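You operate a simulated robot arm through the tools that you are given. There is no shell and no other tool. Be economical: measure what you need, move in short steps, check, and stop when the job is done.

You are at the controls of a simulated robot arm. One attempt, no reset.

## Task
Out of lids: fit the full cassette of the cream lidding card's size.
Fine: the empty one goes into the stand that comes free; push the stop in first and pull it out last. Set down upright: cream cassette.

It is judged by the outcome, as a careful person would: the job done as asked, and still so three seconds after it is handed in. It fails if anything else is knocked over, pushed out of place, dropped, spilled or broken. Lids that push on must go on centred and level and be pressed home; caps that screw on are set level and turned clockwise until they are tight.

## Robot
A 6-joint arm with a two-finger parallel gripper on a trunk, on a base that drives. Base frame: it is fixed to the floor where the robot stands at the start and does not move with it; the origin is under the middle of the robot, x ahead of it, y to its left, z up. Units: mm, rad, N and s.
With the tool pointing down near the work surface it reaches from about 100 to 600 mm from the robot's upright axis, wherever it stands. Its first joint turns from -2.897 to 2.897 rad. Places, roughly: front of the steel table [200, -1000, 800]; green cassette, grey cassette [250, -1250, 750]; grey lidding card [500, -1000, 1000]; grey nest [0, -1250, 750]; heat knob [300, -200, 1200]; left cassette stand [400, -1300, 800]; lid magazine [600, -700, 1000]; lidder stop button [500, -100, 1200]; lidder switch [600, -800, 1100]; right cassette stand [300, -1400, 800]. Payload 1.57 kg.
Tool frame: the origin (TCP) lies between the finger pads and is the grasp point; the fingertips stand 30 mm ahead of it; z points along the fingers, y is the line along which they close. Largest opening 110 mm; finger width 24, thickness 12; the body of the gripper, 48 by 112 mm, starts 78 mm behind the TCP.
Orientation is told as [roll, pitch, yaw] about the base's x, y, z axes, in that order, counted from this pose: with the fingers straight down and closing along the base's y, the tool's x points along the base's -x, its y along +y and its z along -z.

## Interface
- The arm moves only by the tool send_rows. Its argument "steps" is a list of rows, each a list of 7 numbers: the shift along the tool's x, y, z in units of 200 mm (1.0 is 200 mm), then the turn, a rotation vector about the tool's x, y, z in units of 45 degrees (1.0 is 45 degrees), then the finger opening in mm, from 0 to 110. In form: [[tx, ty, tz, ax, ay, az, fingers], ...]. A call has 1 to 10 rows; each row is the pose to reach, as a shift and turn from the pose commanded when the call began, along the tool's axes at that moment. A call with a number of a shift or a turn outside -1 to 1 is refused whole. Each row takes 0.2 s and may step no farther than 50 mm and 0.15 rad from the row before; otherwise, or with a gripper value out of range, the whole call is refused. A pose out of reach is approached as far as the arm can. The call stops where the force on the tool passes 50 N (or 10 N more than at its start, if that is more) or the arm is blocked; 0.2 s more then pass. Each finger travels about 108 mm/s and halts on what it meets, pressing with about 34 N; the grip force reading is that of the motor and also rises with nothing between the fingers. The clock runs only during rows and for 0.2 s after the last one: add rows that repeat a pose to give the fingers time. It gives the time, the measured TCP pose, the force on the tool (base axes), the opening and the grip force at its end, in the units of the frame above (readings bear some noise), with the torque about the TCP (base axes, N m) and any sound that the robot's microphone picked up.
- Cameras (640 x 400 px; columns grow to the right, rows downward): "scene" is now at [22.1, 95.3, 1778.3]; the picture's right is [-0.75, -0.67, 0.00], its down [-0.53, 0.60, -0.60] and it looks along [0.40, -0.45, -0.80] (base axes); focal length 248 px, centre (320, 200). "wrist" rides on the gripper at [70, 16, -141] in the tool frame; the picture's right is [-0.23, 0.97, 0.00], its down [-0.86, -0.20, -0.48] and it looks along [-0.47, -0.11, 0.88] (tool axes); focal length 222 px, centre (320, 200). There is no depth. A picture from a camera that has moved, and an enlarged one, comes with that camera's place and axes in the base frame and with its lens. The place of the scene camera against the robot may be out by one fixed shift of up to 18 mm in any direction.
- snapshot(camera): a new picture of that camera. It takes no simulated time.
- slide_trunk(by): slides the trunk up (or, below 0, down) by that many mm; the arm and the scene camera ride with it, the base frame stays. It gives what a move gives, with no picture.
- drive_base(legs): drives the robot by 1 to 6 legs, each [ahead, left, turn to the left] in mm, mm and rad, along the robot's own axes; the way and the turn of a leg run together, so that a leg with both is an arc; at most 1500 mm and 3.142 rad a leg. The arm and the cameras ride along, it lands a little off, and it stops where it bumps. It gives what a move gives.
- aim_head(pan, tilt): turns the head with the scene camera to pan (to the left, within 2.094 rad either way) and tilt (down, from -0.506 to 1.204), counted from straight ahead of the robot. It gives what a move gives.
- enlarge(camera, box): a new picture of the part [left, top, right, bottom] of that camera's present view, enlarged. It takes no simulated time.
- finish_job(): hands the job in; it is judged then, once.

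Go step by step. Nothing tells you exact positions but the pictures and the camera data: compare them with the known pose of the tool, close in by small moves and look again before you grip or let go. The budget is 120 turns and 98 pictures, counting those below and the enlarged ones. Unless the task says otherwise, let go and move clear before handing in, and close with one line.

The tools are called as name(argument=value, ...) on one line, values as JSON. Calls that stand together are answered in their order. send_rows: Moves the arm, as the interface text tells. Its arguments: {"type":"object","properties":{"steps":{"type":"array"}},"required":["steps"]} The other tools are called the same way: slide_trunk (by) slides the trunk up or down; drive_base (legs) drives the base; aim_head (pan, tilt) turns the head that bears the scene camera; snapshot (camera) takes a picture; enlarge (camera, box) takes an enlarged picture of a part of a camera's view; finish_job () hands the job in.

At the start:

```text
time_s: 0.0
tcp_pos: [167.7, -338.8, 1374.4]
ee_rot: [0.0, 0.0, -0.002]
force: [-0.3, -0.5, 0.1]
wrist_torque: [-0.04, 0.03, 0.0]
grip_width: 110.1
grip_force: 0.1
trunk travel left (down, up): [-375.0, 215.0]
robot x, y, heading: [0.4, 3.5, 0.002]
head pan, tilt: [-0.841, 0.929]
```

scene: 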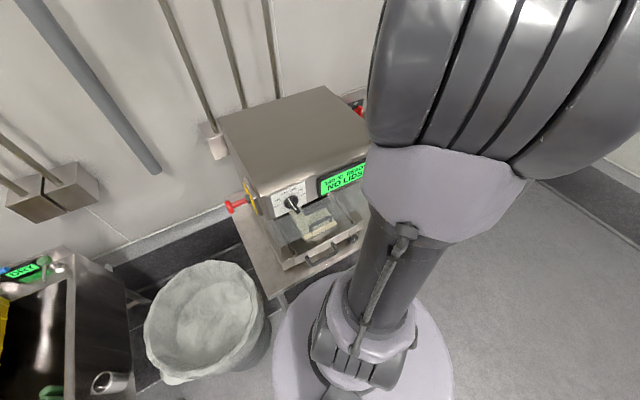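
wrist: 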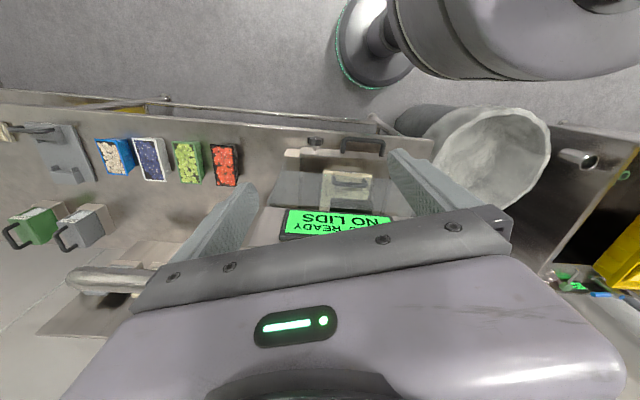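

I see a lidder machine with a "NO LIDS" display ahead-right, and a steel table with trays and cassettes further on. I'll turn the head to look around first.

aim_head(pan=-1.3, tilt=0.7)

snapshot(camera="scene")

enlarge(camera="wrist", box=[0, 80, 400, 330])

```text
time_s: 0.9
tcp_pos: [167.7, -338.8, 1374.6]
ee_rot: [0.0, 0.0, 0.0]
force: [0.3, 1.0, 0.2]
wrist_torque: [0.02, 0.0, 0.03]
grip_width: 110.1
grip_force: 0.0
trunk travel left (down, up): [-375.0, 215.0]
robot x, y, heading: [-3.2, -0.3, 0.001]
head pan, tilt: [-1.3, 0.7]
```

```text
95 pictures are left
camera scene: at [-4.5, 68.6, 1796.5], right [-0.96, -0.27, 0.0], down [-0.17, 0.62, -0.76], along [0.2, -0.74, -0.64], focal length 248 px, centre (320, 200)
```

scene: 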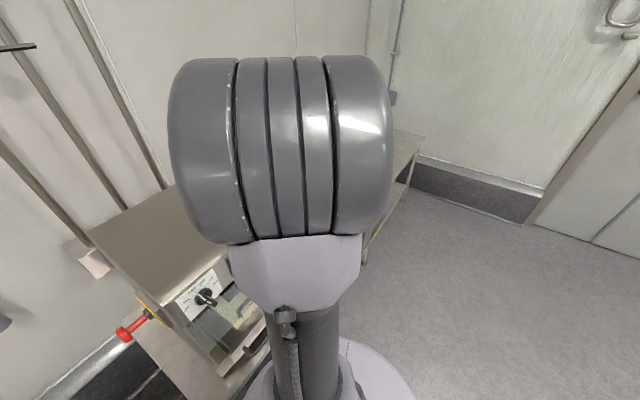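

```text
1.60 times, centred on (200, 205) of wrist
camera zoom: at [97.5, -322.6, 1517.3], right [0.23, 0.97, 0.0], down [0.86, -0.2, 0.48], along [0.47, -0.11, -0.88], focal length 355 px, centre (512, 192)
```

zoom: 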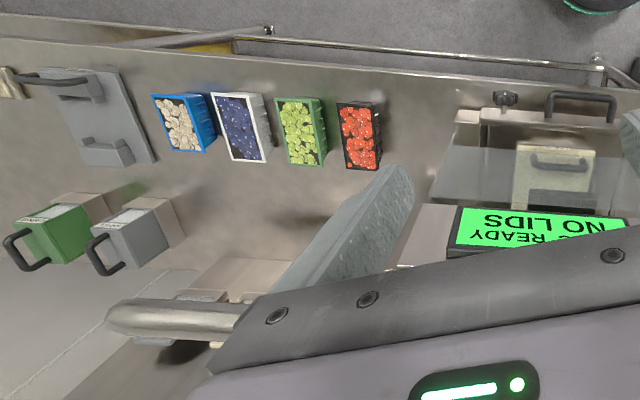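

I'll drive along the table front (to the right) in moderate legs with the arm high, then look straight on at the machine and table.

drive_base(legs=[[-150, 0, 0], [0, -500, 0]])

aim_head(pan=0.0, tilt=0.6)

snapshot(camera="scene")

snapshot(camera="wrist")

```text
time_s: 4.8
tcp_pos: [25.0, -832.0, 1374.0]
ee_rot: [-0.001, 0.0, 0.001]
force: [-0.4, 0.3, -0.2]
wrist_torque: [0.01, -0.01, -0.01]
grip_width: 109.9
grip_force: 0.0
trunk travel left (down, up): [-375.0, 215.0]
robot x, y, heading: [-144.2, -493.3, -0.0]
head pan, tilt: [-1.3, 0.7]
```

```text
time_s: 6.2
tcp_pos: [25.0, -830.5, 1376.5]
ee_rot: [0.0, 0.001, 0.002]
force: [0.4, 0.0, 0.0]
wrist_torque: [-0.01, -0.02, -0.03]
grip_width: 110.0
grip_force: 0.0
trunk travel left (down, up): [-375.0, 215.0]
robot x, y, heading: [-146.9, -490.8, 0.004]
head pan, tilt: [0.0, 0.6]
```

```text
93 pictures are left
camera scene: at [-82.3, -342.4, 1805.2], right [0.0, -1.0, 0.0], down [-0.56, 0.0, -0.83], along [0.83, 0.0, -0.56], focal length 248 px, centre (320, 200)
```

scene: 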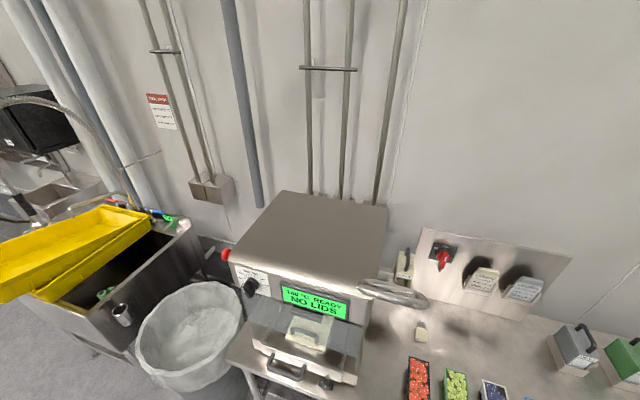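

```text
92 pictures are left
camera wrist: at [-45.2, -815.4, 1517.3], right [0.23, 0.97, 0.0], down [0.86, -0.2, 0.48], along [0.47, -0.11, -0.88], focal length 222 px, centre (320, 200)
```

wrist: 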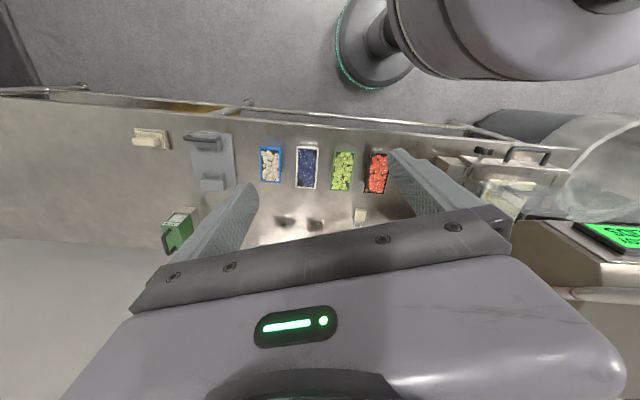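

Now I see the machine, a wall panel with a red rotary switch and two cards, and on the table trays, cassettes and stands. I'll enlarge the details.

enlarge(camera="scene", box=[380, 220, 580, 345])

enlarge(camera="scene", box=[210, 220, 440, 390])

aim_head(pan=-0.5, tilt=0.75)

snapshot(camera="scene")

```text
3.20 times, centred on (480, 282) of scene
camera zoom: at [-82.3, -342.4, 1805.2], right [0.0, -1.0, 0.0], down [-0.56, 0.0, -0.83], along [0.83, 0.0, -0.56], focal length 794 px, centre (-192, -64)
```

zoom: 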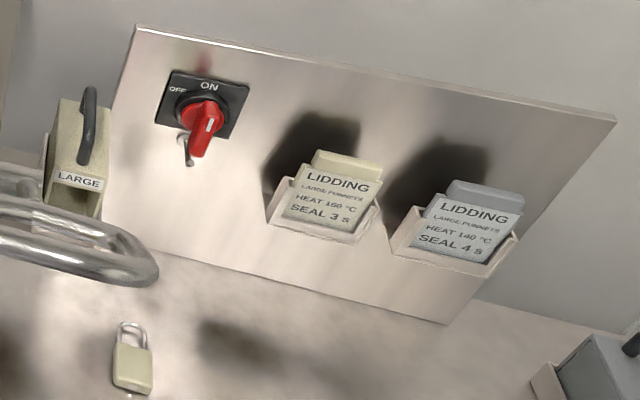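

```text
2.35 times, centred on (325, 305) of scene
camera zoom: at [-82.3, -342.4, 1805.2], right [0.0, -1.0, 0.0], down [-0.56, 0.0, -0.83], along [0.83, 0.0, -0.56], focal length 584 px, centre (308, -47)
```

zoom: 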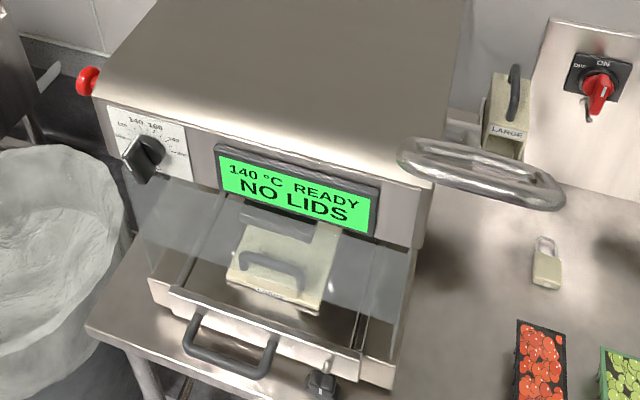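

```text
time_s: 7.2
tcp_pos: [23.7, -831.6, 1375.4]
ee_rot: [0.0, -0.001, 0.002]
force: [1.0, 0.3, -0.5]
wrist_torque: [-0.01, 0.01, 0.0]
grip_width: 109.8
grip_force: 0.0
trunk travel left (down, up): [-375.0, 215.0]
robot x, y, heading: [-142.9, -495.7, 0.005]
head pan, tilt: [-0.499, 0.75]
```

```text
89 pictures are left
camera scene: at [-97.8, -382.0, 1792.3], right [-0.48, -0.88, 0.0], down [-0.6, 0.33, -0.73], along [0.64, -0.35, -0.68], focal length 248 px, centre (320, 200)
```

scene: 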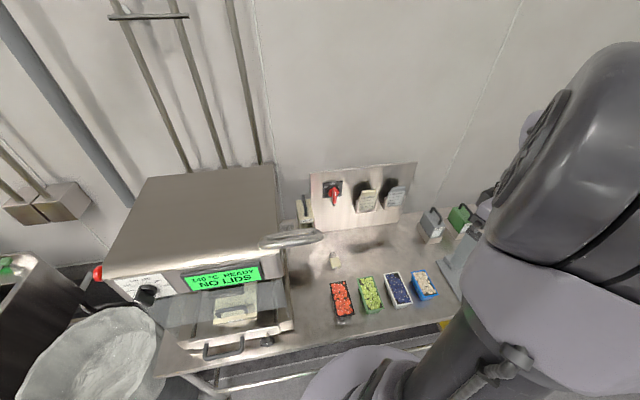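

The magazine (right of machine) holds a cream cassette labelled LARGE. I need to read the cards and the green and grey cassettes' labels.

enlarge(camera="scene", box=[340, 170, 420, 220])

enlarge(camera="scene", box=[410, 170, 510, 250])

enlarge(camera="wrist", box=[120, 110, 300, 260])

```text
8.00 times, centred on (380, 195) of scene
camera zoom: at [-97.8, -382.0, 1792.3], right [-0.48, -0.88, 0.0], down [-0.6, 0.33, -0.73], along [0.64, -0.35, -0.68], focal length 1985 px, centre (-160, 240)
```

zoom: 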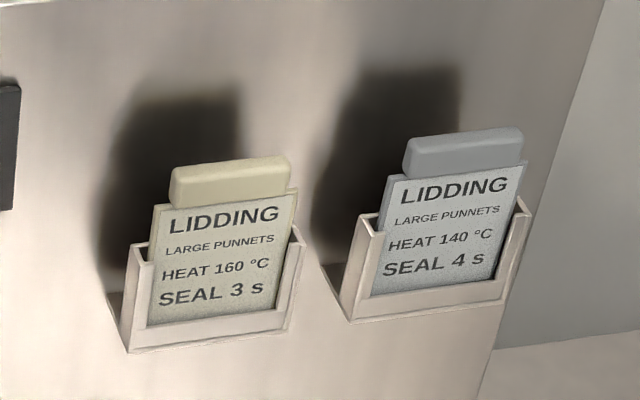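

```text
5.00 times, centred on (460, 210) of scene
camera zoom: at [-97.8, -382.0, 1792.3], right [-0.48, -0.88, 0.0], down [-0.6, 0.33, -0.73], along [0.64, -0.35, -0.68], focal length 1241 px, centre (-380, 150)
```

zoom: 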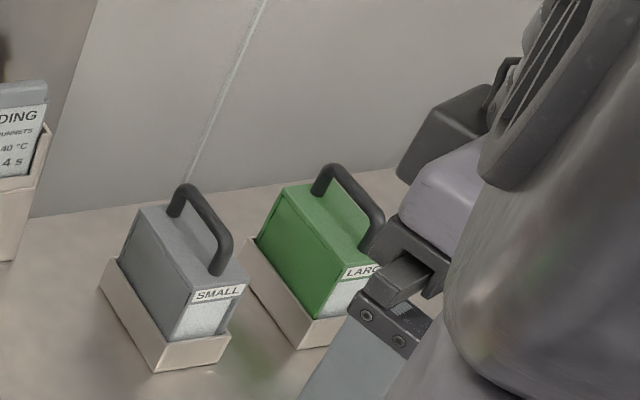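

```text
2.67 times, centred on (210, 185) of wrist
camera zoom: at [-45.2, -815.3, 1517.3], right [0.23, 0.97, 0.0], down [0.86, -0.2, 0.48], along [0.47, -0.11, -0.88], focal length 592 px, centre (613, 240)
```

zoom: 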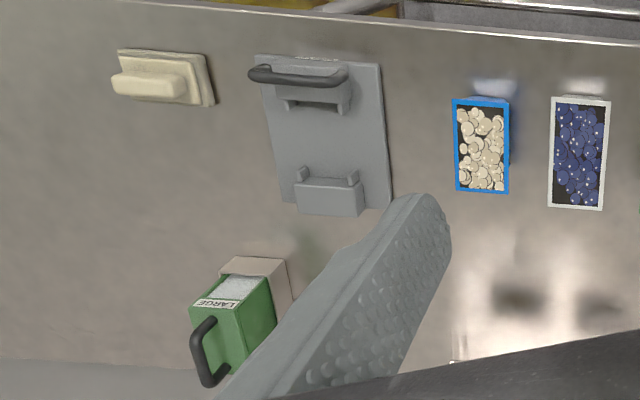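

The green cassette is LARGE and full (lids visible), so it goes into the magazine and the empty cream one goes into the green's stand. First the stop button on the machine's left side, roughly (476,-43,1213): I drive back and look closer.

drive_base(legs=[[0, 490, 0], [120, 0, 0]])

aim_head(pan=-0.3, tilt=0.75)

snapshot(camera="scene")

enlarge(camera="scene", box=[200, 100, 400, 250])

```text
time_s: 10.9
tcp_pos: [145.5, -343.5, 1375.2]
ee_rot: [0.0, -0.001, 0.009]
force: [0.4, 0.5, -0.3]
wrist_torque: [0.0, 0.04, 0.02]
grip_width: 110.3
grip_force: 0.0
trunk travel left (down, up): [-375.0, 215.0]
robot x, y, heading: [-26.7, -3.6, 0.008]
head pan, tilt: [-0.499, 0.75]
```

```text
time_s: 11.6
tcp_pos: [144.3, -342.0, 1374.4]
ee_rot: [0.001, 0.001, 0.007]
force: [0.0, -0.2, 0.0]
wrist_torque: [0.01, -0.02, 0.0]
grip_width: 110.4
grip_force: 0.1
trunk travel left (down, up): [-375.0, 215.0]
robot x, y, heading: [-24.7, -7.7, 0.011]
head pan, tilt: [-0.3, 0.75]
```

```text
85 pictures are left
camera scene: at [25.0, 121.2, 1792.3], right [-0.29, -0.96, 0.0], down [-0.65, 0.2, -0.73], along [0.7, -0.21, -0.68], focal length 248 px, centre (320, 200)
```

scene: 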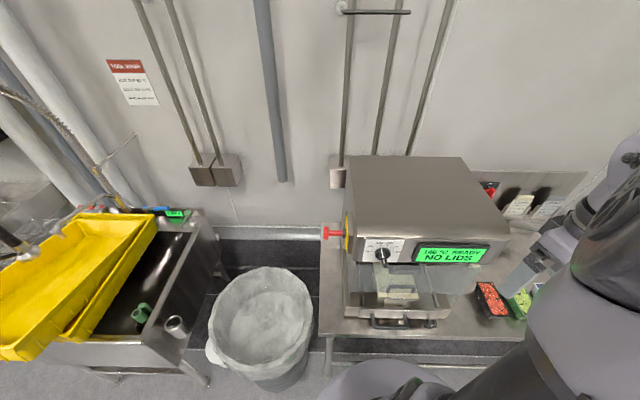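

```text
2.67 times, centred on (300, 175) of scene
camera zoom: at [25.0, 121.2, 1792.3], right [-0.29, -0.96, 0.0], down [-0.65, 0.2, -0.73], along [0.7, -0.21, -0.68], focal length 662 px, centre (373, 267)
```

zoom: 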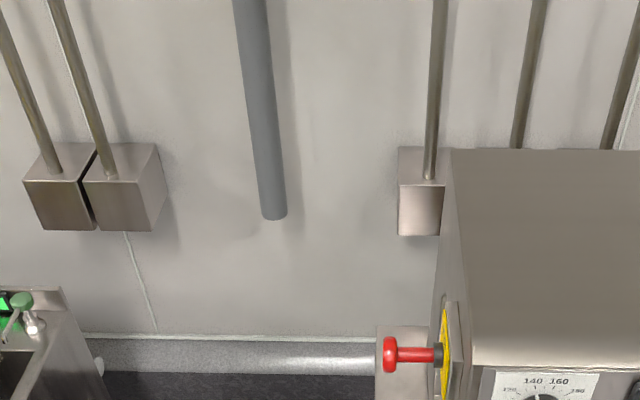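

The stop is a red mushroom head at about (476,-36,1213), its stem along +y into the machine's left face at y≈-100. I'll swing the arm over there at height, turning the gripper so the fingers close along x.

send_rows(steps=[[-0.125, 0.167, 0, 0, 0, 0.167, 110], [-0.25, 0.333, 0, 0, 0, 0.333, 110], [-0.375, 0.5, 0, 0, 0, 0.5, 110], [-0.5, 0.667, 0, 0, 0, 0.667, 110], [-0.625, 0.833, 0, 0, 0, 0.833, 110], [-0.75, 1.0, 0, 0, 0, 1.0, 110]])

send_rows(steps=[[0, 0.166, 0, 0, 0, 0.167, 110], [0, 0.333, 0, 0, 0, 0.333, 110], [0, 0.5, 0, 0, 0, 0.5, 110], [0, 0.667, 0, 0, 0, 0.667, 110], [0, 0.833, 0, 0, 0, 0.833, 110], [0, 1.0, 0, 0, 0, 1.0, 110]])

snapshot(camera="wrist")

snapshot(camera="scene")

```text
time_s: 13.0
tcp_pos: [294.9, -139.6, 1371.9]
ee_rot: [-0.002, 0.0, -0.776]
force: [0.0, -0.8, 0.0]
wrist_torque: [0.0, 0.01, 0.03]
grip_width: 110.1
grip_force: 0.1
trunk travel left (down, up): [-375.0, 215.0]
robot x, y, heading: [-26.5, -4.7, 0.008]
head pan, tilt: [-0.3, 0.75]
```

```text
time_s: 14.4
tcp_pos: [432.6, 4.2, 1374.7]
ee_rot: [-0.002, 0.0, -1.564]
force: [0.5, 0.1, 0.7]
wrist_torque: [0.03, 0.01, 0.0]
grip_width: 110.1
grip_force: 0.1
trunk travel left (down, up): [-375.0, 215.0]
robot x, y, heading: [-26.7, -4.1, 0.008]
head pan, tilt: [-0.3, 0.75]
```

```text
83 pictures are left
camera wrist: at [448.8, 73.9, 1517.6], right [0.98, -0.22, 0.0], down [-0.19, -0.86, 0.48], along [-0.11, -0.47, -0.88], focal length 222 px, centre (320, 200)
```

wrist: 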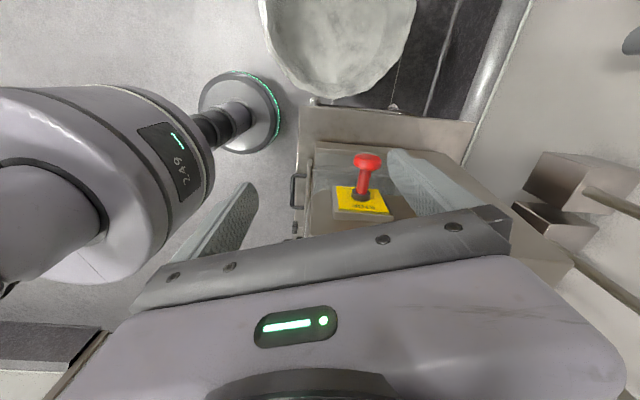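

```text
82 pictures are left
camera scene: at [27.2, 121.9, 1792.2], right [-0.29, -0.96, 0.0], down [-0.65, 0.2, -0.73], along [0.7, -0.21, -0.68], focal length 248 px, centre (320, 200)
```

scene: 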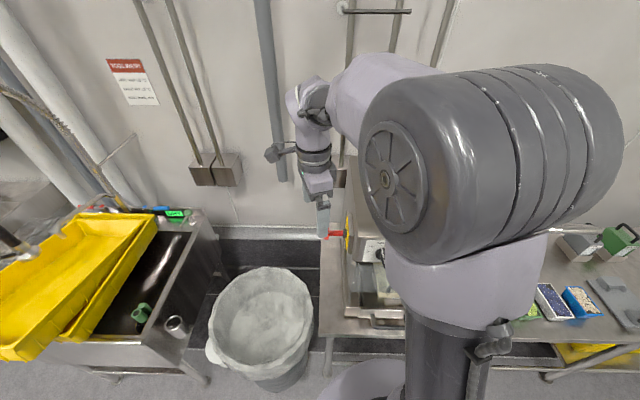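

The wrist view puts the head at about (489,-40,1220). I'll move above it and look again.

send_rows(steps=[[-0.07, 0.1, 0.13, 0, 0, 0, 90], [-0.14, 0.2, 0.26, 0, 0, 0, 90], [-0.2, 0.28, 0.4, 0, 0, 0, 90]])

snapshot(camera="wrist")

```text
time_s: 15.2
tcp_pos: [490.7, -38.1, 1292.8]
ee_rot: [-0.001, 0.0, -1.561]
force: [-0.3, -0.9, 0.6]
wrist_torque: [0.01, 0.05, 0.02]
grip_width: 90.1
grip_force: 0.1
trunk travel left (down, up): [-375.0, 215.0]
robot x, y, heading: [-22.3, -6.3, 0.008]
head pan, tilt: [-0.3, 0.75]
```

```text
81 pictures are left
camera wrist: at [506.3, 31.9, 1436.2], right [0.98, -0.22, 0.0], down [-0.19, -0.86, 0.48], along [-0.11, -0.47, -0.88], focal length 222 px, centre (320, 200)
```

wrist: 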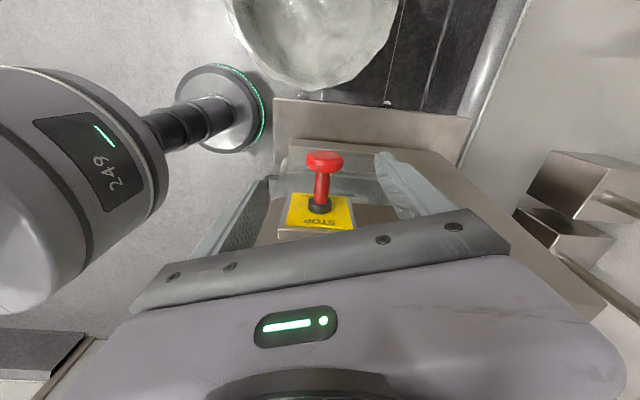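

The whole machine (and its button axis) is yawed about −18° relative to base; the button axis is roughly (0.30,0.95). I align the gripper with it, step out in front of the head with closed fingers, and descend.

send_rows(steps=[[0.07, 0.025, 0, 0, 0, 0.13, 50], [0.14, 0.05, 0, 0, 0, 0.26, 20], [0.225, 0.075, 0, 0, 0, 0.39, 0], [0.225, 0.075, 0, 0, 0, 0.39, 0]])

send_rows(steps=[[0, 0, 0.2, 0, 0, 0, 0], [0, 0, 0.4, 0, 0, 0, 0]])

snapshot(camera="wrist")

enlarge(camera="scene", box=[260, 180, 380, 280])

```text
time_s: 16.2
tcp_pos: [501.3, 7.0, 1293.9]
ee_rot: [0.001, -0.001, -1.868]
force: [-0.3, -0.4, -0.4]
wrist_torque: [0.03, -0.01, -0.03]
grip_width: 0.3
grip_force: 21.6
trunk travel left (down, up): [-375.0, 215.0]
robot x, y, heading: [-22.4, -8.2, 0.008]
head pan, tilt: [-0.3, 0.75]
```

```text
time_s: 16.8
tcp_pos: [506.2, 5.2, 1214.7]
ee_rot: [0.0, 0.0, -1.868]
force: [-0.5, 0.3, -0.1]
wrist_torque: [0.02, 0.01, -0.02]
grip_width: 0.0
grip_force: 21.5
trunk travel left (down, up): [-375.0, 215.0]
robot x, y, heading: [-23.5, -7.7, 0.008]
head pan, tilt: [-0.3, 0.75]
```

```text
80 pictures are left
camera wrist: at [542.5, 68.5, 1357.8], right [0.86, -0.5, 0.0], down [-0.44, -0.76, 0.48], along [-0.24, -0.41, -0.88], focal length 222 px, centre (320, 200)
```

wrist: 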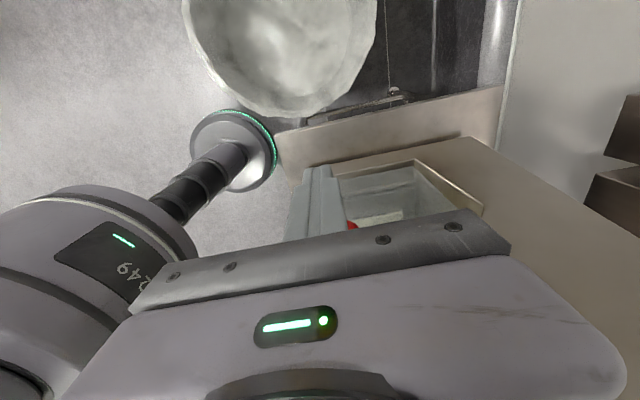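

```text
4.00 times, centred on (320, 230) of scene
camera zoom: at [26.2, 121.3, 1792.2], right [-0.29, -0.96, 0.0], down [-0.65, 0.2, -0.73], along [0.7, -0.21, -0.68], focal length 992 px, centre (320, 80)
```

zoom: 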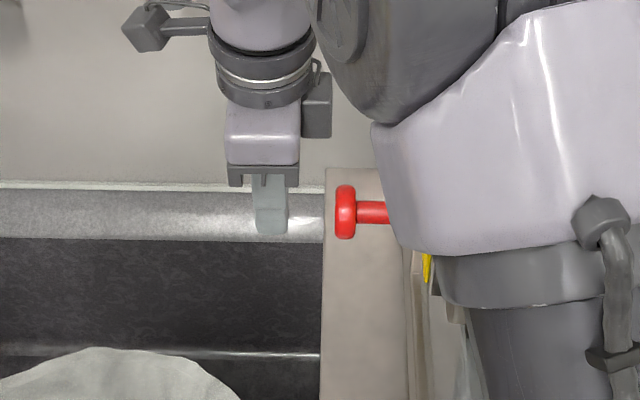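

The closed fingers stand about 35 mm in front of the head, well aligned. I push along the button axis in small steps, watching the force.

send_rows(steps=[[-0.1, 0, 0, 0, 0, 0, 0], [-0.15, 0, 0, 0, 0, 0, 0], [-0.18, 0, 0, 0, 0, 0, 0], [-0.2, 0, 0, 0, 0, 0, 0], [-0.22, 0, 0, 0, 0, 0, 0], [-0.24, 0, 0, 0, 0, 0, 0], [-0.26, 0, 0, 0, 0, 0, 0], [-0.28, 0, 0, 0, 0, 0, 0]])

enlarge(camera="scene", box=[260, 180, 380, 280])

```text
time_s: 18.6
tcp_pos: [490.6, -40.5, 1215.9]
ee_rot: [0.002, -0.001, -1.868]
force: [9.6, 27.9, 8.4]
wrist_torque: [0.37, 0.06, -0.02]
grip_width: 0.1
grip_force: 21.1
trunk travel left (down, up): [-375.0, 215.0]
robot x, y, heading: [-24.7, -8.3, 0.01]
head pan, tilt: [-0.3, 0.75]
```

```text
4.00 times, centred on (320, 230) of scene
camera zoom: at [26.7, 127.5, 1791.9], right [-0.29, -0.96, 0.0], down [-0.65, 0.19, -0.73], along [0.7, -0.21, -0.68], focal length 992 px, centre (320, 80)
```

zoom: 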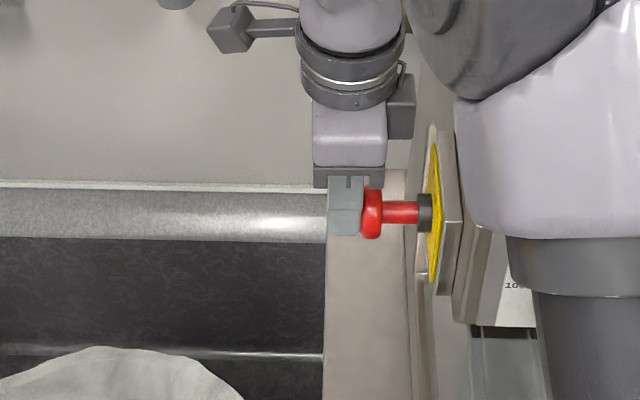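

Contact made at about 30 N; I push on further.

send_rows(steps=[[-0.02, 0, 0, 0, 0, 0, 0], [-0.04, 0, 0, 0, 0, 0, 0], [-0.06, 0, 0, 0, 0, 0, 0], [-0.08, 0, 0, 0, 0, 0, 0], [-0.1, 0, 0, 0, 0, 0, 0]])

enlarge(camera="scene", box=[260, 180, 380, 280])

```text
time_s: 19.1
tcp_pos: [489.1, -41.0, 1214.6]
ee_rot: [0.004, 0.004, -1.865]
force: [8.2, 31.1, -0.1]
wrist_torque: [0.58, 0.25, -0.04]
grip_width: 0.0
grip_force: 21.3
trunk travel left (down, up): [-375.0, 215.0]
robot x, y, heading: [-25.9, -3.2, 0.011]
head pan, tilt: [-0.3, 0.75]
stopped in row 2: the force on the tool passed its limit at 53 N (the readings are from after the stop); the commanded pose is now the measured one
```

```text
4.00 times, centred on (320, 230) of scene
camera zoom: at [27.0, 127.9, 1791.7], right [-0.28, -0.96, 0.0], down [-0.65, 0.19, -0.73], along [0.7, -0.21, -0.68], focal length 992 px, centre (320, 80)
```

zoom: 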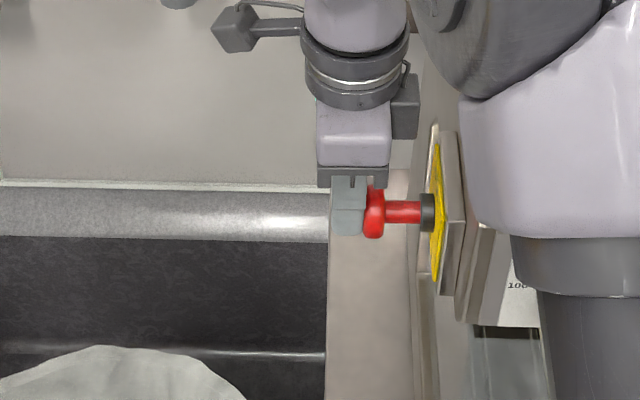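

The stem looks about 13 mm shorter and hit a hard stop at 53 N. I back off and check that it stays in and what the display says.

send_rows(steps=[[0.1, 0, 0, 0, 0, 0, 0], [0.3, 0, 0, 0, 0, 0, 0]])

enlarge(camera="scene", box=[260, 180, 380, 280])

```text
time_s: 19.7
tcp_pos: [505.0, 11.7, 1215.9]
ee_rot: [0.004, 0.001, -1.869]
force: [0.5, 1.9, 0.0]
wrist_torque: [-0.05, -0.01, 0.0]
grip_width: 0.1
grip_force: 20.9
trunk travel left (down, up): [-375.0, 215.0]
robot x, y, heading: [-26.5, -3.4, 0.01]
head pan, tilt: [-0.3, 0.75]
```

```text
4.00 times, centred on (320, 230) of scene
camera zoom: at [26.3, 124.1, 1792.1], right [-0.29, -0.96, 0.0], down [-0.65, 0.19, -0.73], along [0.7, -0.21, -0.68], focal length 992 px, centre (320, 80)
```

zoom: 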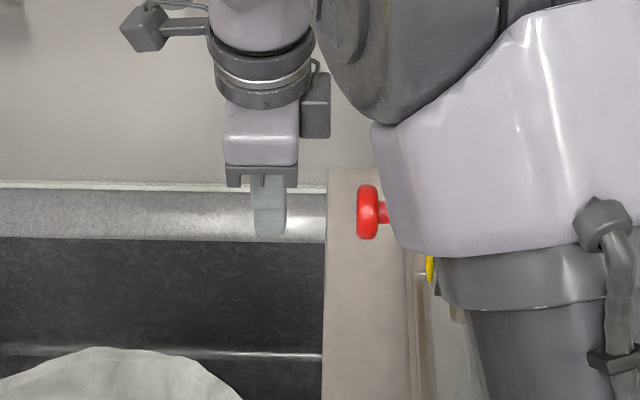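

The button stays in (about 16 mm shorter). I raise the arm and retract it, aligning the gripper's yaw with the table's (~−0.3).

send_rows(steps=[[0, 0, -0.25, 0, 0, 0, 0], [0, 0, -0.5, 0, 0, 0, 0], [0, 0, -0.75, 0, 0, 0, 0], [0, 0, -0.95, 0, 0, 0, 0]])

send_rows(steps=[[-0.128, -0.135, 0, 0, 0, -0.167, 60], [-0.257, -0.27, 0, 0, 0, -0.333, 60], [-0.385, -0.405, 0, 0, 0, -0.5, 60], [-0.513, -0.54, 0, 0, 0, -0.667, 60], [-0.642, -0.675, 0, 0, 0, -0.833, 60], [-0.77, -0.81, 0, 0, 0, -1.0, 60]])

send_rows(steps=[[-0.083, -0.162, 0, 0, 0, -0.167, 60], [-0.167, -0.324, 0, 0, 0, -0.333, 60], [-0.25, -0.487, 0, 0, 0, -0.5, 60], [-0.333, -0.65, 0, 0, 0, -0.667, 60], [-0.417, -0.811, 0, 0, 0, -0.833, 60], [-0.5, -0.973, 0, 0, 0, -1.0, 60]])

drive_base(legs=[[-100, 0, 0], [0, -600, 0]])

snapshot(camera="scene")

snapshot(camera="wrist")

```text
time_s: 20.7
tcp_pos: [503.5, 9.2, 1407.5]
ee_rot: [0.002, 0.004, -1.868]
force: [0.1, 0.3, 0.5]
wrist_torque: [-0.02, 0.01, 0.0]
grip_width: 0.0
grip_force: 21.2
trunk travel left (down, up): [-375.0, 215.0]
robot x, y, heading: [-25.2, -5.9, 0.013]
head pan, tilt: [-0.3, 0.75]
```

```text
time_s: 22.1
tcp_pos: [305.1, -93.2, 1406.2]
ee_rot: [0.006, 0.0, -1.08]
force: [-0.1, 0.5, -0.4]
wrist_torque: [0.04, -0.01, -0.02]
grip_width: 60.0
grip_force: 0.1
trunk travel left (down, up): [-375.0, 215.0]
robot x, y, heading: [-24.8, -3.4, 0.011]
head pan, tilt: [-0.3, 0.75]
```

```text
time_s: 23.5
tcp_pos: [177.6, -271.7, 1402.9]
ee_rot: [0.002, -0.006, -0.296]
force: [0.0, 0.4, -0.3]
wrist_torque: [0.04, -0.02, 0.03]
grip_width: 60.2
grip_force: 0.2
trunk travel left (down, up): [-375.0, 215.0]
robot x, y, heading: [-28.8, -1.1, 0.012]
head pan, tilt: [-0.3, 0.75]
```

```text
time_s: 27.6
tcp_pos: [70.3, -874.1, 1401.0]
ee_rot: [0.003, -0.001, -0.323]
force: [0.4, -0.5, -0.2]
wrist_torque: [0.02, 0.01, -0.01]
grip_width: 59.8
grip_force: 0.0
trunk travel left (down, up): [-375.0, 215.0]
robot x, y, heading: [-127.2, -604.6, -0.017]
head pan, tilt: [-0.3, 0.75]
```

```text
75 pictures are left
camera scene: at [-72.0, -481.8, 1794.9], right [-0.33, -0.94, 0.0], down [-0.62, 0.22, -0.75], along [0.71, -0.25, -0.66], focal length 248 px, centre (320, 200)
```

scene: 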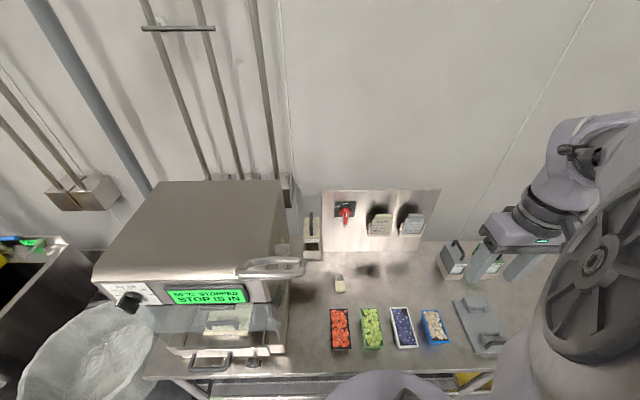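

```text
74 pictures are left
camera wrist: at [8.2, -837.6, 1544.6], right [0.52, 0.85, 0.0], down [0.75, -0.46, 0.48], along [0.41, -0.25, -0.88], focal length 222 px, centre (320, 200)
```

wrist: 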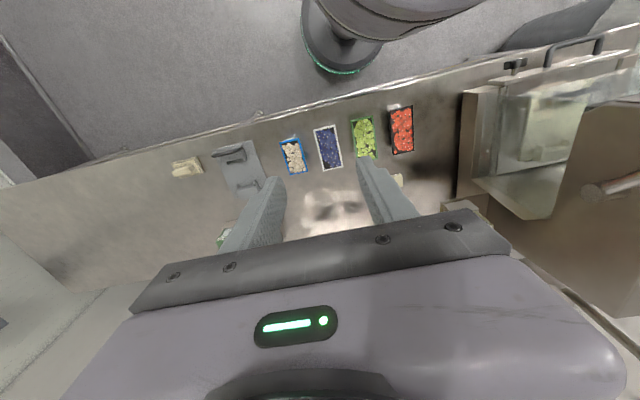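

The display reads "STOP IS IN". Now I look closely at the magazine and the stands.

enlarge(camera="scene", box=[230, 180, 390, 300])

enlarge(camera="scene", box=[420, 210, 560, 310])

```text
3.33 times, centred on (310, 240) of scene
camera zoom: at [-72.0, -481.8, 1794.9], right [-0.33, -0.94, 0.0], down [-0.62, 0.22, -0.75], along [0.71, -0.25, -0.66], focal length 827 px, centre (353, 67)
```

zoom: 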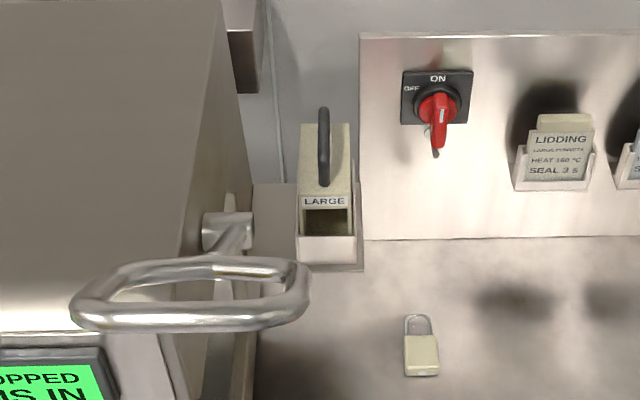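

```text
4.00 times, centred on (490, 260) of scene
camera zoom: at [-72.0, -481.8, 1794.9], right [-0.33, -0.94, 0.0], down [-0.62, 0.22, -0.75], along [0.71, -0.25, -0.66], focal length 992 px, centre (-360, -40)
```

zoom: 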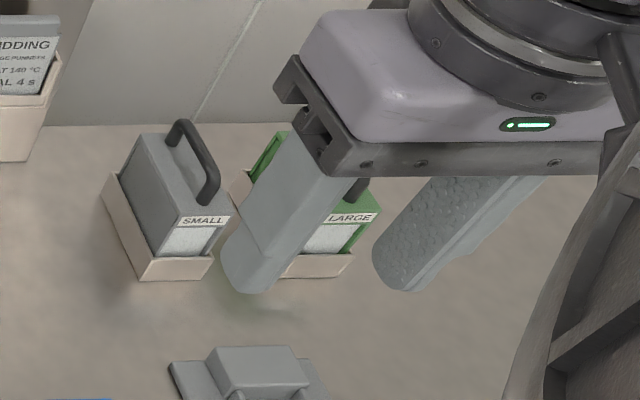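

I need to know how close the base can get to the table. Let me look down between them.

aim_head(pan=0.5, tilt=1.15)

snapshot(camera="scene")

enlarge(camera="wrist", box=[180, 0, 500, 200])

```text
time_s: 28.8
tcp_pos: [69.7, -874.0, 1402.0]
ee_rot: [0.004, -0.002, -0.321]
force: [0.0, 0.5, 0.5]
wrist_torque: [-0.02, 0.04, -0.03]
grip_width: 59.8
grip_force: 0.0
trunk travel left (down, up): [-375.0, 215.0]
robot x, y, heading: [-122.6, -602.3, -0.015]
head pan, tilt: [0.499, 1.15]
```

```text
71 pictures are left
camera scene: at [-72.3, -480.4, 1793.8], right [-0.32, -0.95, 0.0], down [-0.63, 0.21, -0.74], along [0.7, -0.24, -0.67], focal length 248 px, centre (320, 200)
```

scene: 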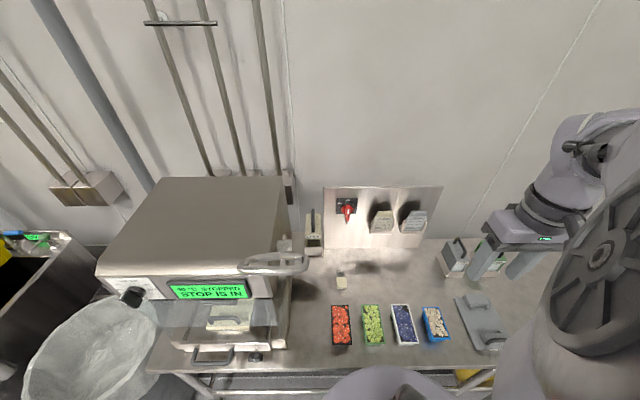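

```text
2.00 times, centred on (340, 100) of wrist
camera zoom: at [8.4, -837.3, 1544.3], right [0.52, 0.85, 0.0], down [0.75, -0.46, 0.48], along [0.41, -0.25, -0.88], focal length 444 px, centre (280, 400)
```

zoom: 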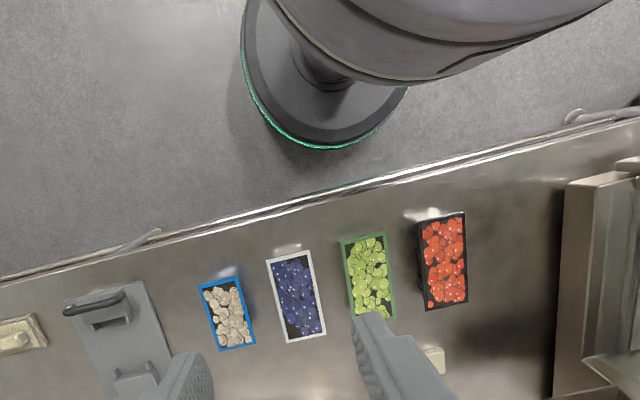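

The base (radius ≈212) stands about 60 mm clear of the table's front. I turn the robot to square up with the table (heading ≈ −0.32), and shift left to face the magazine, then look.

drive_base(legs=[[0, 0, -0.305], [0, 100, 0]])

aim_head(pan=0.0, tilt=0.7)

```text
time_s: 30.9
tcp_pos: [13.4, -826.8, 1402.1]
ee_rot: [0.005, -0.002, -0.62]
force: [-0.4, -0.1, 0.6]
wrist_torque: [-0.02, 0.03, 0.01]
grip_width: 60.2
grip_force: 0.0
trunk travel left (down, up): [-375.0, 215.0]
robot x, y, heading: [-98.5, -510.9, -0.313]
head pan, tilt: [0.499, 1.15]
```

```text
time_s: 31.8
tcp_pos: [12.1, -826.0, 1400.7]
ee_rot: [0.005, 0.0, -0.621]
force: [-0.2, 0.0, -0.3]
wrist_torque: [0.0, 0.04, 0.02]
grip_width: 59.8
grip_force: 0.0
trunk travel left (down, up): [-375.0, 215.0]
robot x, y, heading: [-97.3, -512.4, -0.319]
head pan, tilt: [0.0, 0.7]
```

snapshot(camera="scene")

enlarge(camera="scene", box=[240, 150, 440, 310])

```text
69 pictures are left
camera scene: at [-8.9, -408.7, 1795.7], right [-0.57, -0.82, 0.0], down [-0.54, 0.37, -0.76], along [0.62, -0.43, -0.65], focal length 248 px, centre (320, 200)
```

scene: 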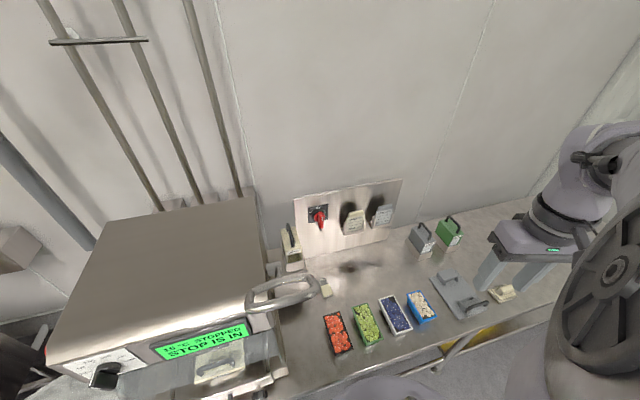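

```text
2.50 times, centred on (340, 230) of scene
camera zoom: at [-8.9, -408.7, 1795.7], right [-0.57, -0.82, 0.0], down [-0.54, 0.37, -0.76], along [0.62, -0.43, -0.65], focal length 620 px, centre (270, 125)
```

zoom: 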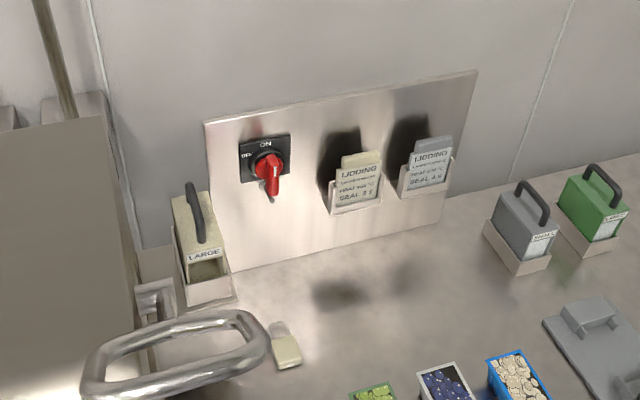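

The cream handle is at about (552,−667,1105) and the green handle at about (286,−1342,985). The chrome lever loop stands at z≈1380 in front of the machine's right side, so I'll keep my base to its right and go past it. Driving right and a little closer.

drive_base(legs=[[0, -90, 0], [35, 0, 0]])

aim_head(pan=0.35, tilt=0.75)

```text
time_s: 33.4
tcp_pos: [17.1, -922.9, 1400.7]
ee_rot: [0.006, 0.0, -0.621]
force: [-0.2, -0.3, -0.3]
wrist_torque: [0.02, 0.08, 0.02]
grip_width: 59.9
grip_force: 0.0
trunk travel left (down, up): [-375.0, 215.0]
robot x, y, heading: [-89.6, -609.4, -0.314]
head pan, tilt: [0.0, 0.7]
```

```text
time_s: 34.2
tcp_pos: [15.8, -921.2, 1400.7]
ee_rot: [0.006, 0.001, -0.621]
force: [-0.6, -0.1, 0.1]
wrist_torque: [0.01, -0.02, 0.05]
grip_width: 60.0
grip_force: 0.1
trunk travel left (down, up): [-375.0, 215.0]
robot x, y, heading: [-88.5, -607.1, -0.314]
head pan, tilt: [0.351, 0.75]
```

send_rows(steps=[[-0.122, 0.19, 0, 0, 0, -0.076, 60], [-0.245, 0.38, 0, 0, 0, -0.153, 60], [-0.367, 0.57, 0, 0, 0, -0.229, 60], [-0.49, 0.76, 0, 0, 0, -0.306, 60], [-0.612, 0.948, 0, 0, 0, -0.382, 60]])

send_rows(steps=[[-0.145, 0.122, 0, 0, 0, 0, 60], [-0.29, 0.244, 0, 0, 0, 0, 60], [-0.435, 0.366, 0, 0, 0, 0, 60], [-0.58, 0.488, 0, 0, 0, 0, 60]])

snapshot(camera="wrist")

snapshot(camera="scene")

```text
time_s: 35.4
tcp_pos: [228.8, -836.4, 1404.0]
ee_rot: [0.004, -0.001, -0.321]
force: [0.0, 0.2, 0.4]
wrist_torque: [0.0, 0.01, -0.01]
grip_width: 60.0
grip_force: 0.1
trunk travel left (down, up): [-375.0, 215.0]
robot x, y, heading: [-92.8, -603.3, -0.317]
head pan, tilt: [0.351, 0.75]
```

```text
time_s: 36.4
tcp_pos: [367.2, -781.8, 1406.2]
ee_rot: [0.004, -0.002, -0.32]
force: [0.7, 0.6, -0.2]
wrist_torque: [-0.03, 0.02, -0.01]
grip_width: 60.1
grip_force: 0.1
trunk travel left (down, up): [-375.0, 215.0]
robot x, y, heading: [-89.6, -604.6, -0.318]
head pan, tilt: [0.351, 0.75]
```

```text
67 pictures are left
camera wrist: at [306.5, -745.1, 1548.1], right [0.52, 0.85, 0.0], down [0.75, -0.46, 0.48], along [0.41, -0.25, -0.88], focal length 222 px, centre (320, 200)
```

wrist: 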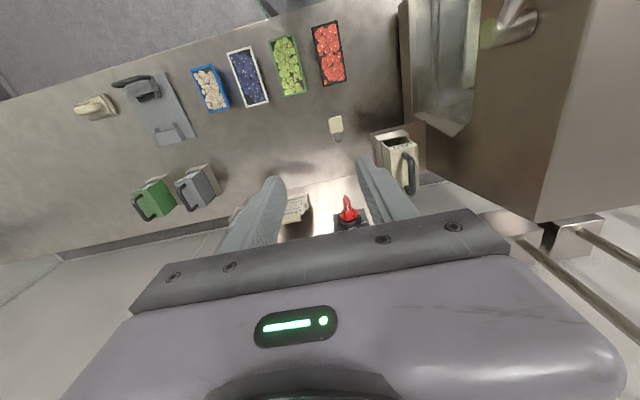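

```text
66 pictures are left
camera scene: at [10.3, -453.0, 1792.1], right [0.04, -1.0, 0.0], down [-0.68, -0.02, -0.73], along [0.73, 0.03, -0.68], focal length 248 px, centre (320, 200)
```

scene: 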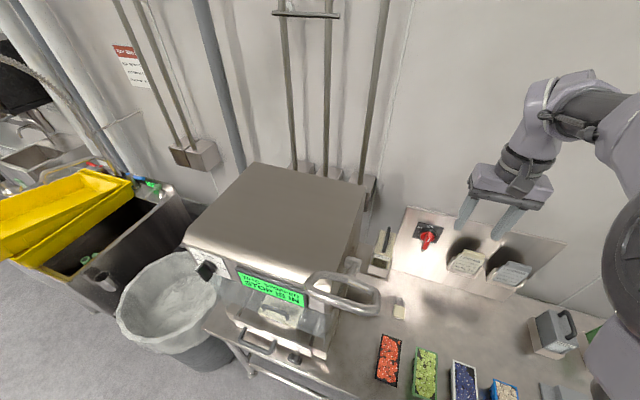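

Consistent estimates: cream handle at ~(553,−671,1105). I move above it at z≈1290 and check whether the reach suffices.

send_rows(steps=[[-0.118, 0.136, 0.05, 0, 0, 0, 60], [-0.237, 0.272, 0.1, 0, 0, 0, 60], [-0.355, 0.407, 0.2, 0, 0, 0, 60], [-0.473, 0.543, 0.3, 0, 0, 0, 60], [-0.592, 0.68, 0.45, 0, 0, 0, 60], [-0.71, 0.815, 0.58, 0, 0, 0, 60]])

snapshot(camera="wrist")

snapshot(camera="scene")

```text
time_s: 37.8
tcp_pos: [555.0, -675.5, 1289.0]
ee_rot: [0.004, -0.003, -0.322]
force: [-0.7, 0.2, -0.4]
wrist_torque: [-0.02, 0.02, 0.01]
grip_width: 60.2
grip_force: 0.0
trunk travel left (down, up): [-375.0, 215.0]
robot x, y, heading: [-85.6, -603.0, -0.315]
head pan, tilt: [0.351, 0.75]
```

```text
65 pictures are left
camera wrist: at [494.9, -638.1, 1431.1], right [0.52, 0.85, 0.0], down [0.75, -0.46, 0.48], along [0.41, -0.25, -0.88], focal length 222 px, centre (320, 200)
```

wrist: 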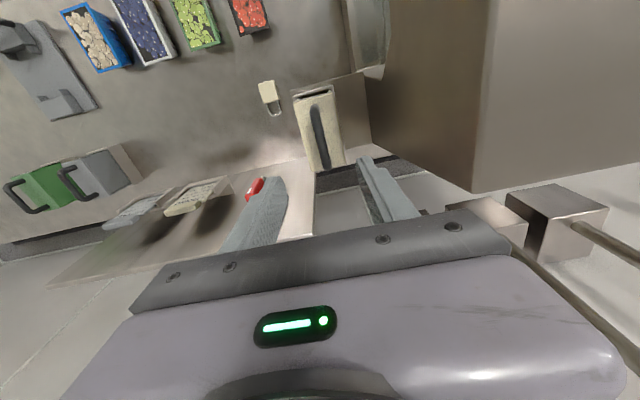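

```text
64 pictures are left
camera scene: at [10.6, -452.7, 1792.1], right [0.04, -1.0, 0.0], down [-0.68, -0.02, -0.73], along [0.73, 0.03, -0.68], focal length 248 px, centre (320, 200)
```

scene: 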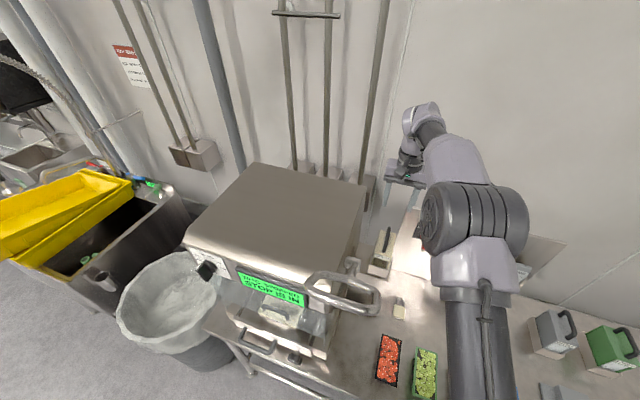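

I'm right above the handle: its centre projects at (555,−677,~1120) with yaw ≈ −0.30. I descend to z≈1145 and look again.

send_rows(steps=[[0, 0, 0.2, 0, 0, 0, 50], [0, 0, 0.4, 0, 0, 0, 50], [0, 0, 0.6, 0, 0, 0, 50], [0, 0, 0.72, 0, 0, 0, 50]])

snapshot(camera="wrist")

enlarge(camera="scene", box=[340, 150, 480, 290])

```text
time_s: 38.8
tcp_pos: [555.4, -672.8, 1143.8]
ee_rot: [0.004, -0.002, -0.323]
force: [0.4, -0.1, 0.3]
wrist_torque: [-0.01, -0.04, -0.02]
grip_width: 50.3
grip_force: 0.2
trunk travel left (down, up): [-375.0, 215.0]
robot x, y, heading: [-92.5, -603.6, -0.315]
head pan, tilt: [0.351, 0.75]
```

```text
63 pictures are left
camera wrist: at [494.6, -636.2, 1286.0], right [0.52, 0.85, 0.0], down [0.75, -0.46, 0.48], along [0.41, -0.25, -0.88], focal length 222 px, centre (320, 200)
```

wrist: 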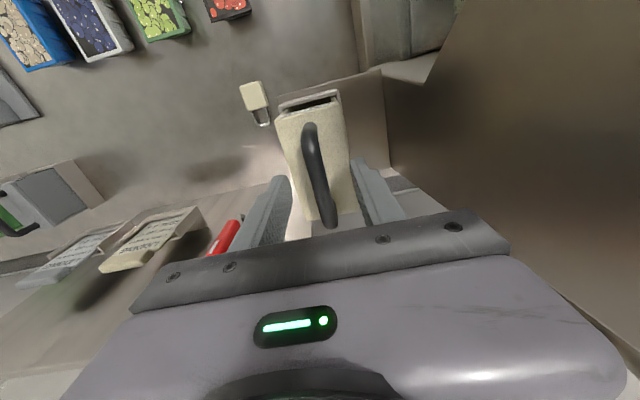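

```text
2.86 times, centred on (410, 220) of scene
camera zoom: at [8.7, -453.4, 1792.3], right [0.04, -1.0, 0.0], down [-0.68, -0.02, -0.73], along [0.73, 0.03, -0.68], focal length 709 px, centre (63, 143)
```

zoom: 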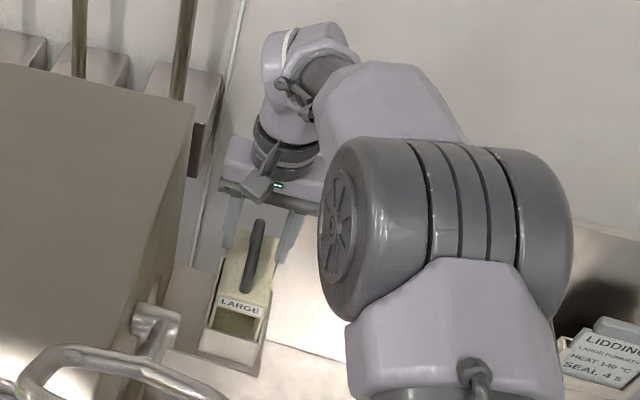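

The bar lies centred between the fingers at about z≈1118. I descend the last 20 mm gently and close.

send_rows(steps=[[0, 0, 0.05, 0, 0, 0, 50], [0, 0, 0.1, 0, 0, 0, 50]])

send_rows(steps=[[0, 0, 0, 0, 0, 0, 25], [0, 0, 0, 0, 0, 0, 5], [0, 0, 0, 0, 0, 0, 5], [0, 0, 0, 0, 0, 0, 5]])

snapshot(camera="wrist")

```text
time_s: 39.4
tcp_pos: [555.5, -672.4, 1123.1]
ee_rot: [0.006, -0.002, -0.321]
force: [0.1, 0.0, -0.6]
wrist_torque: [-0.02, 0.02, 0.02]
grip_width: 49.9
grip_force: 0.0
trunk travel left (down, up): [-375.0, 215.0]
robot x, y, heading: [-91.8, -606.1, -0.314]
head pan, tilt: [0.351, 0.75]
```

```text
time_s: 40.4
tcp_pos: [554.4, -673.1, 1124.0]
ee_rot: [0.005, -0.002, -0.322]
force: [-0.5, -0.9, 1.2]
wrist_torque: [-0.03, -0.05, 0.28]
grip_width: 13.4
grip_force: 29.8
trunk travel left (down, up): [-375.0, 215.0]
robot x, y, heading: [-92.6, -604.0, -0.314]
head pan, tilt: [0.351, 0.75]
```

```text
61 pictures are left
camera wrist: at [493.4, -636.4, 1265.9], right [0.52, 0.85, 0.0], down [0.75, -0.46, 0.48], along [0.41, -0.25, -0.88], focal length 222 px, centre (320, 200)
```

wrist: 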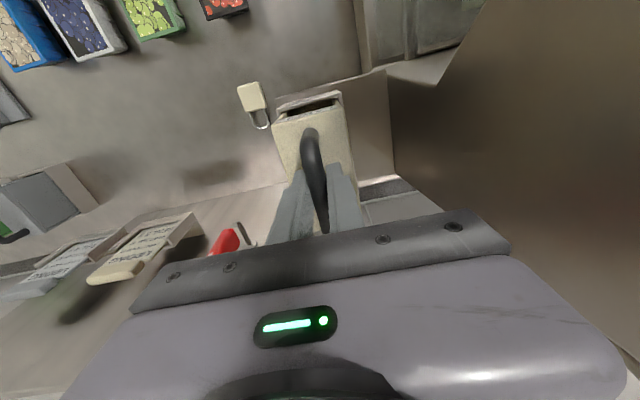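

The bar is gripped (13.4 mm wide). I lift straight up in steps; this pose (554.5,−673,1123.5, yaw −0.322) is my reference for the magazine.

send_rows(steps=[[0, 0, -0.05, 0, 0, 0, 5], [0, 0, -0.15, 0, 0, 0, 5], [0, 0, -0.3, 0, 0, 0, 5]])

enlarge(camera="scene", box=[340, 150, 480, 290])

```text
time_s: 41.2
tcp_pos: [556.3, -673.1, 1184.9]
ee_rot: [0.004, -0.002, -0.321]
force: [0.1, 0.5, -2.8]
wrist_torque: [0.04, 0.04, -0.01]
grip_width: 13.6
grip_force: 30.0
trunk travel left (down, up): [-375.0, 215.0]
robot x, y, heading: [-91.2, -602.6, -0.312]
head pan, tilt: [0.351, 0.75]
```

```text
2.86 times, centred on (410, 220) of scene
camera zoom: at [8.2, -453.1, 1792.3], right [0.04, -1.0, 0.0], down [-0.68, -0.02, -0.73], along [0.73, 0.03, -0.68], focal length 709 px, centre (63, 143)
```

zoom: 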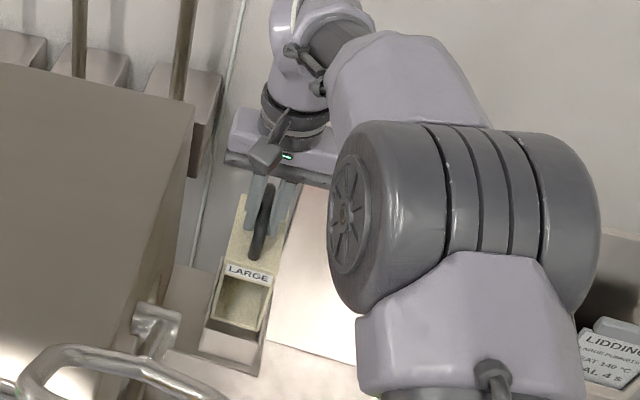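

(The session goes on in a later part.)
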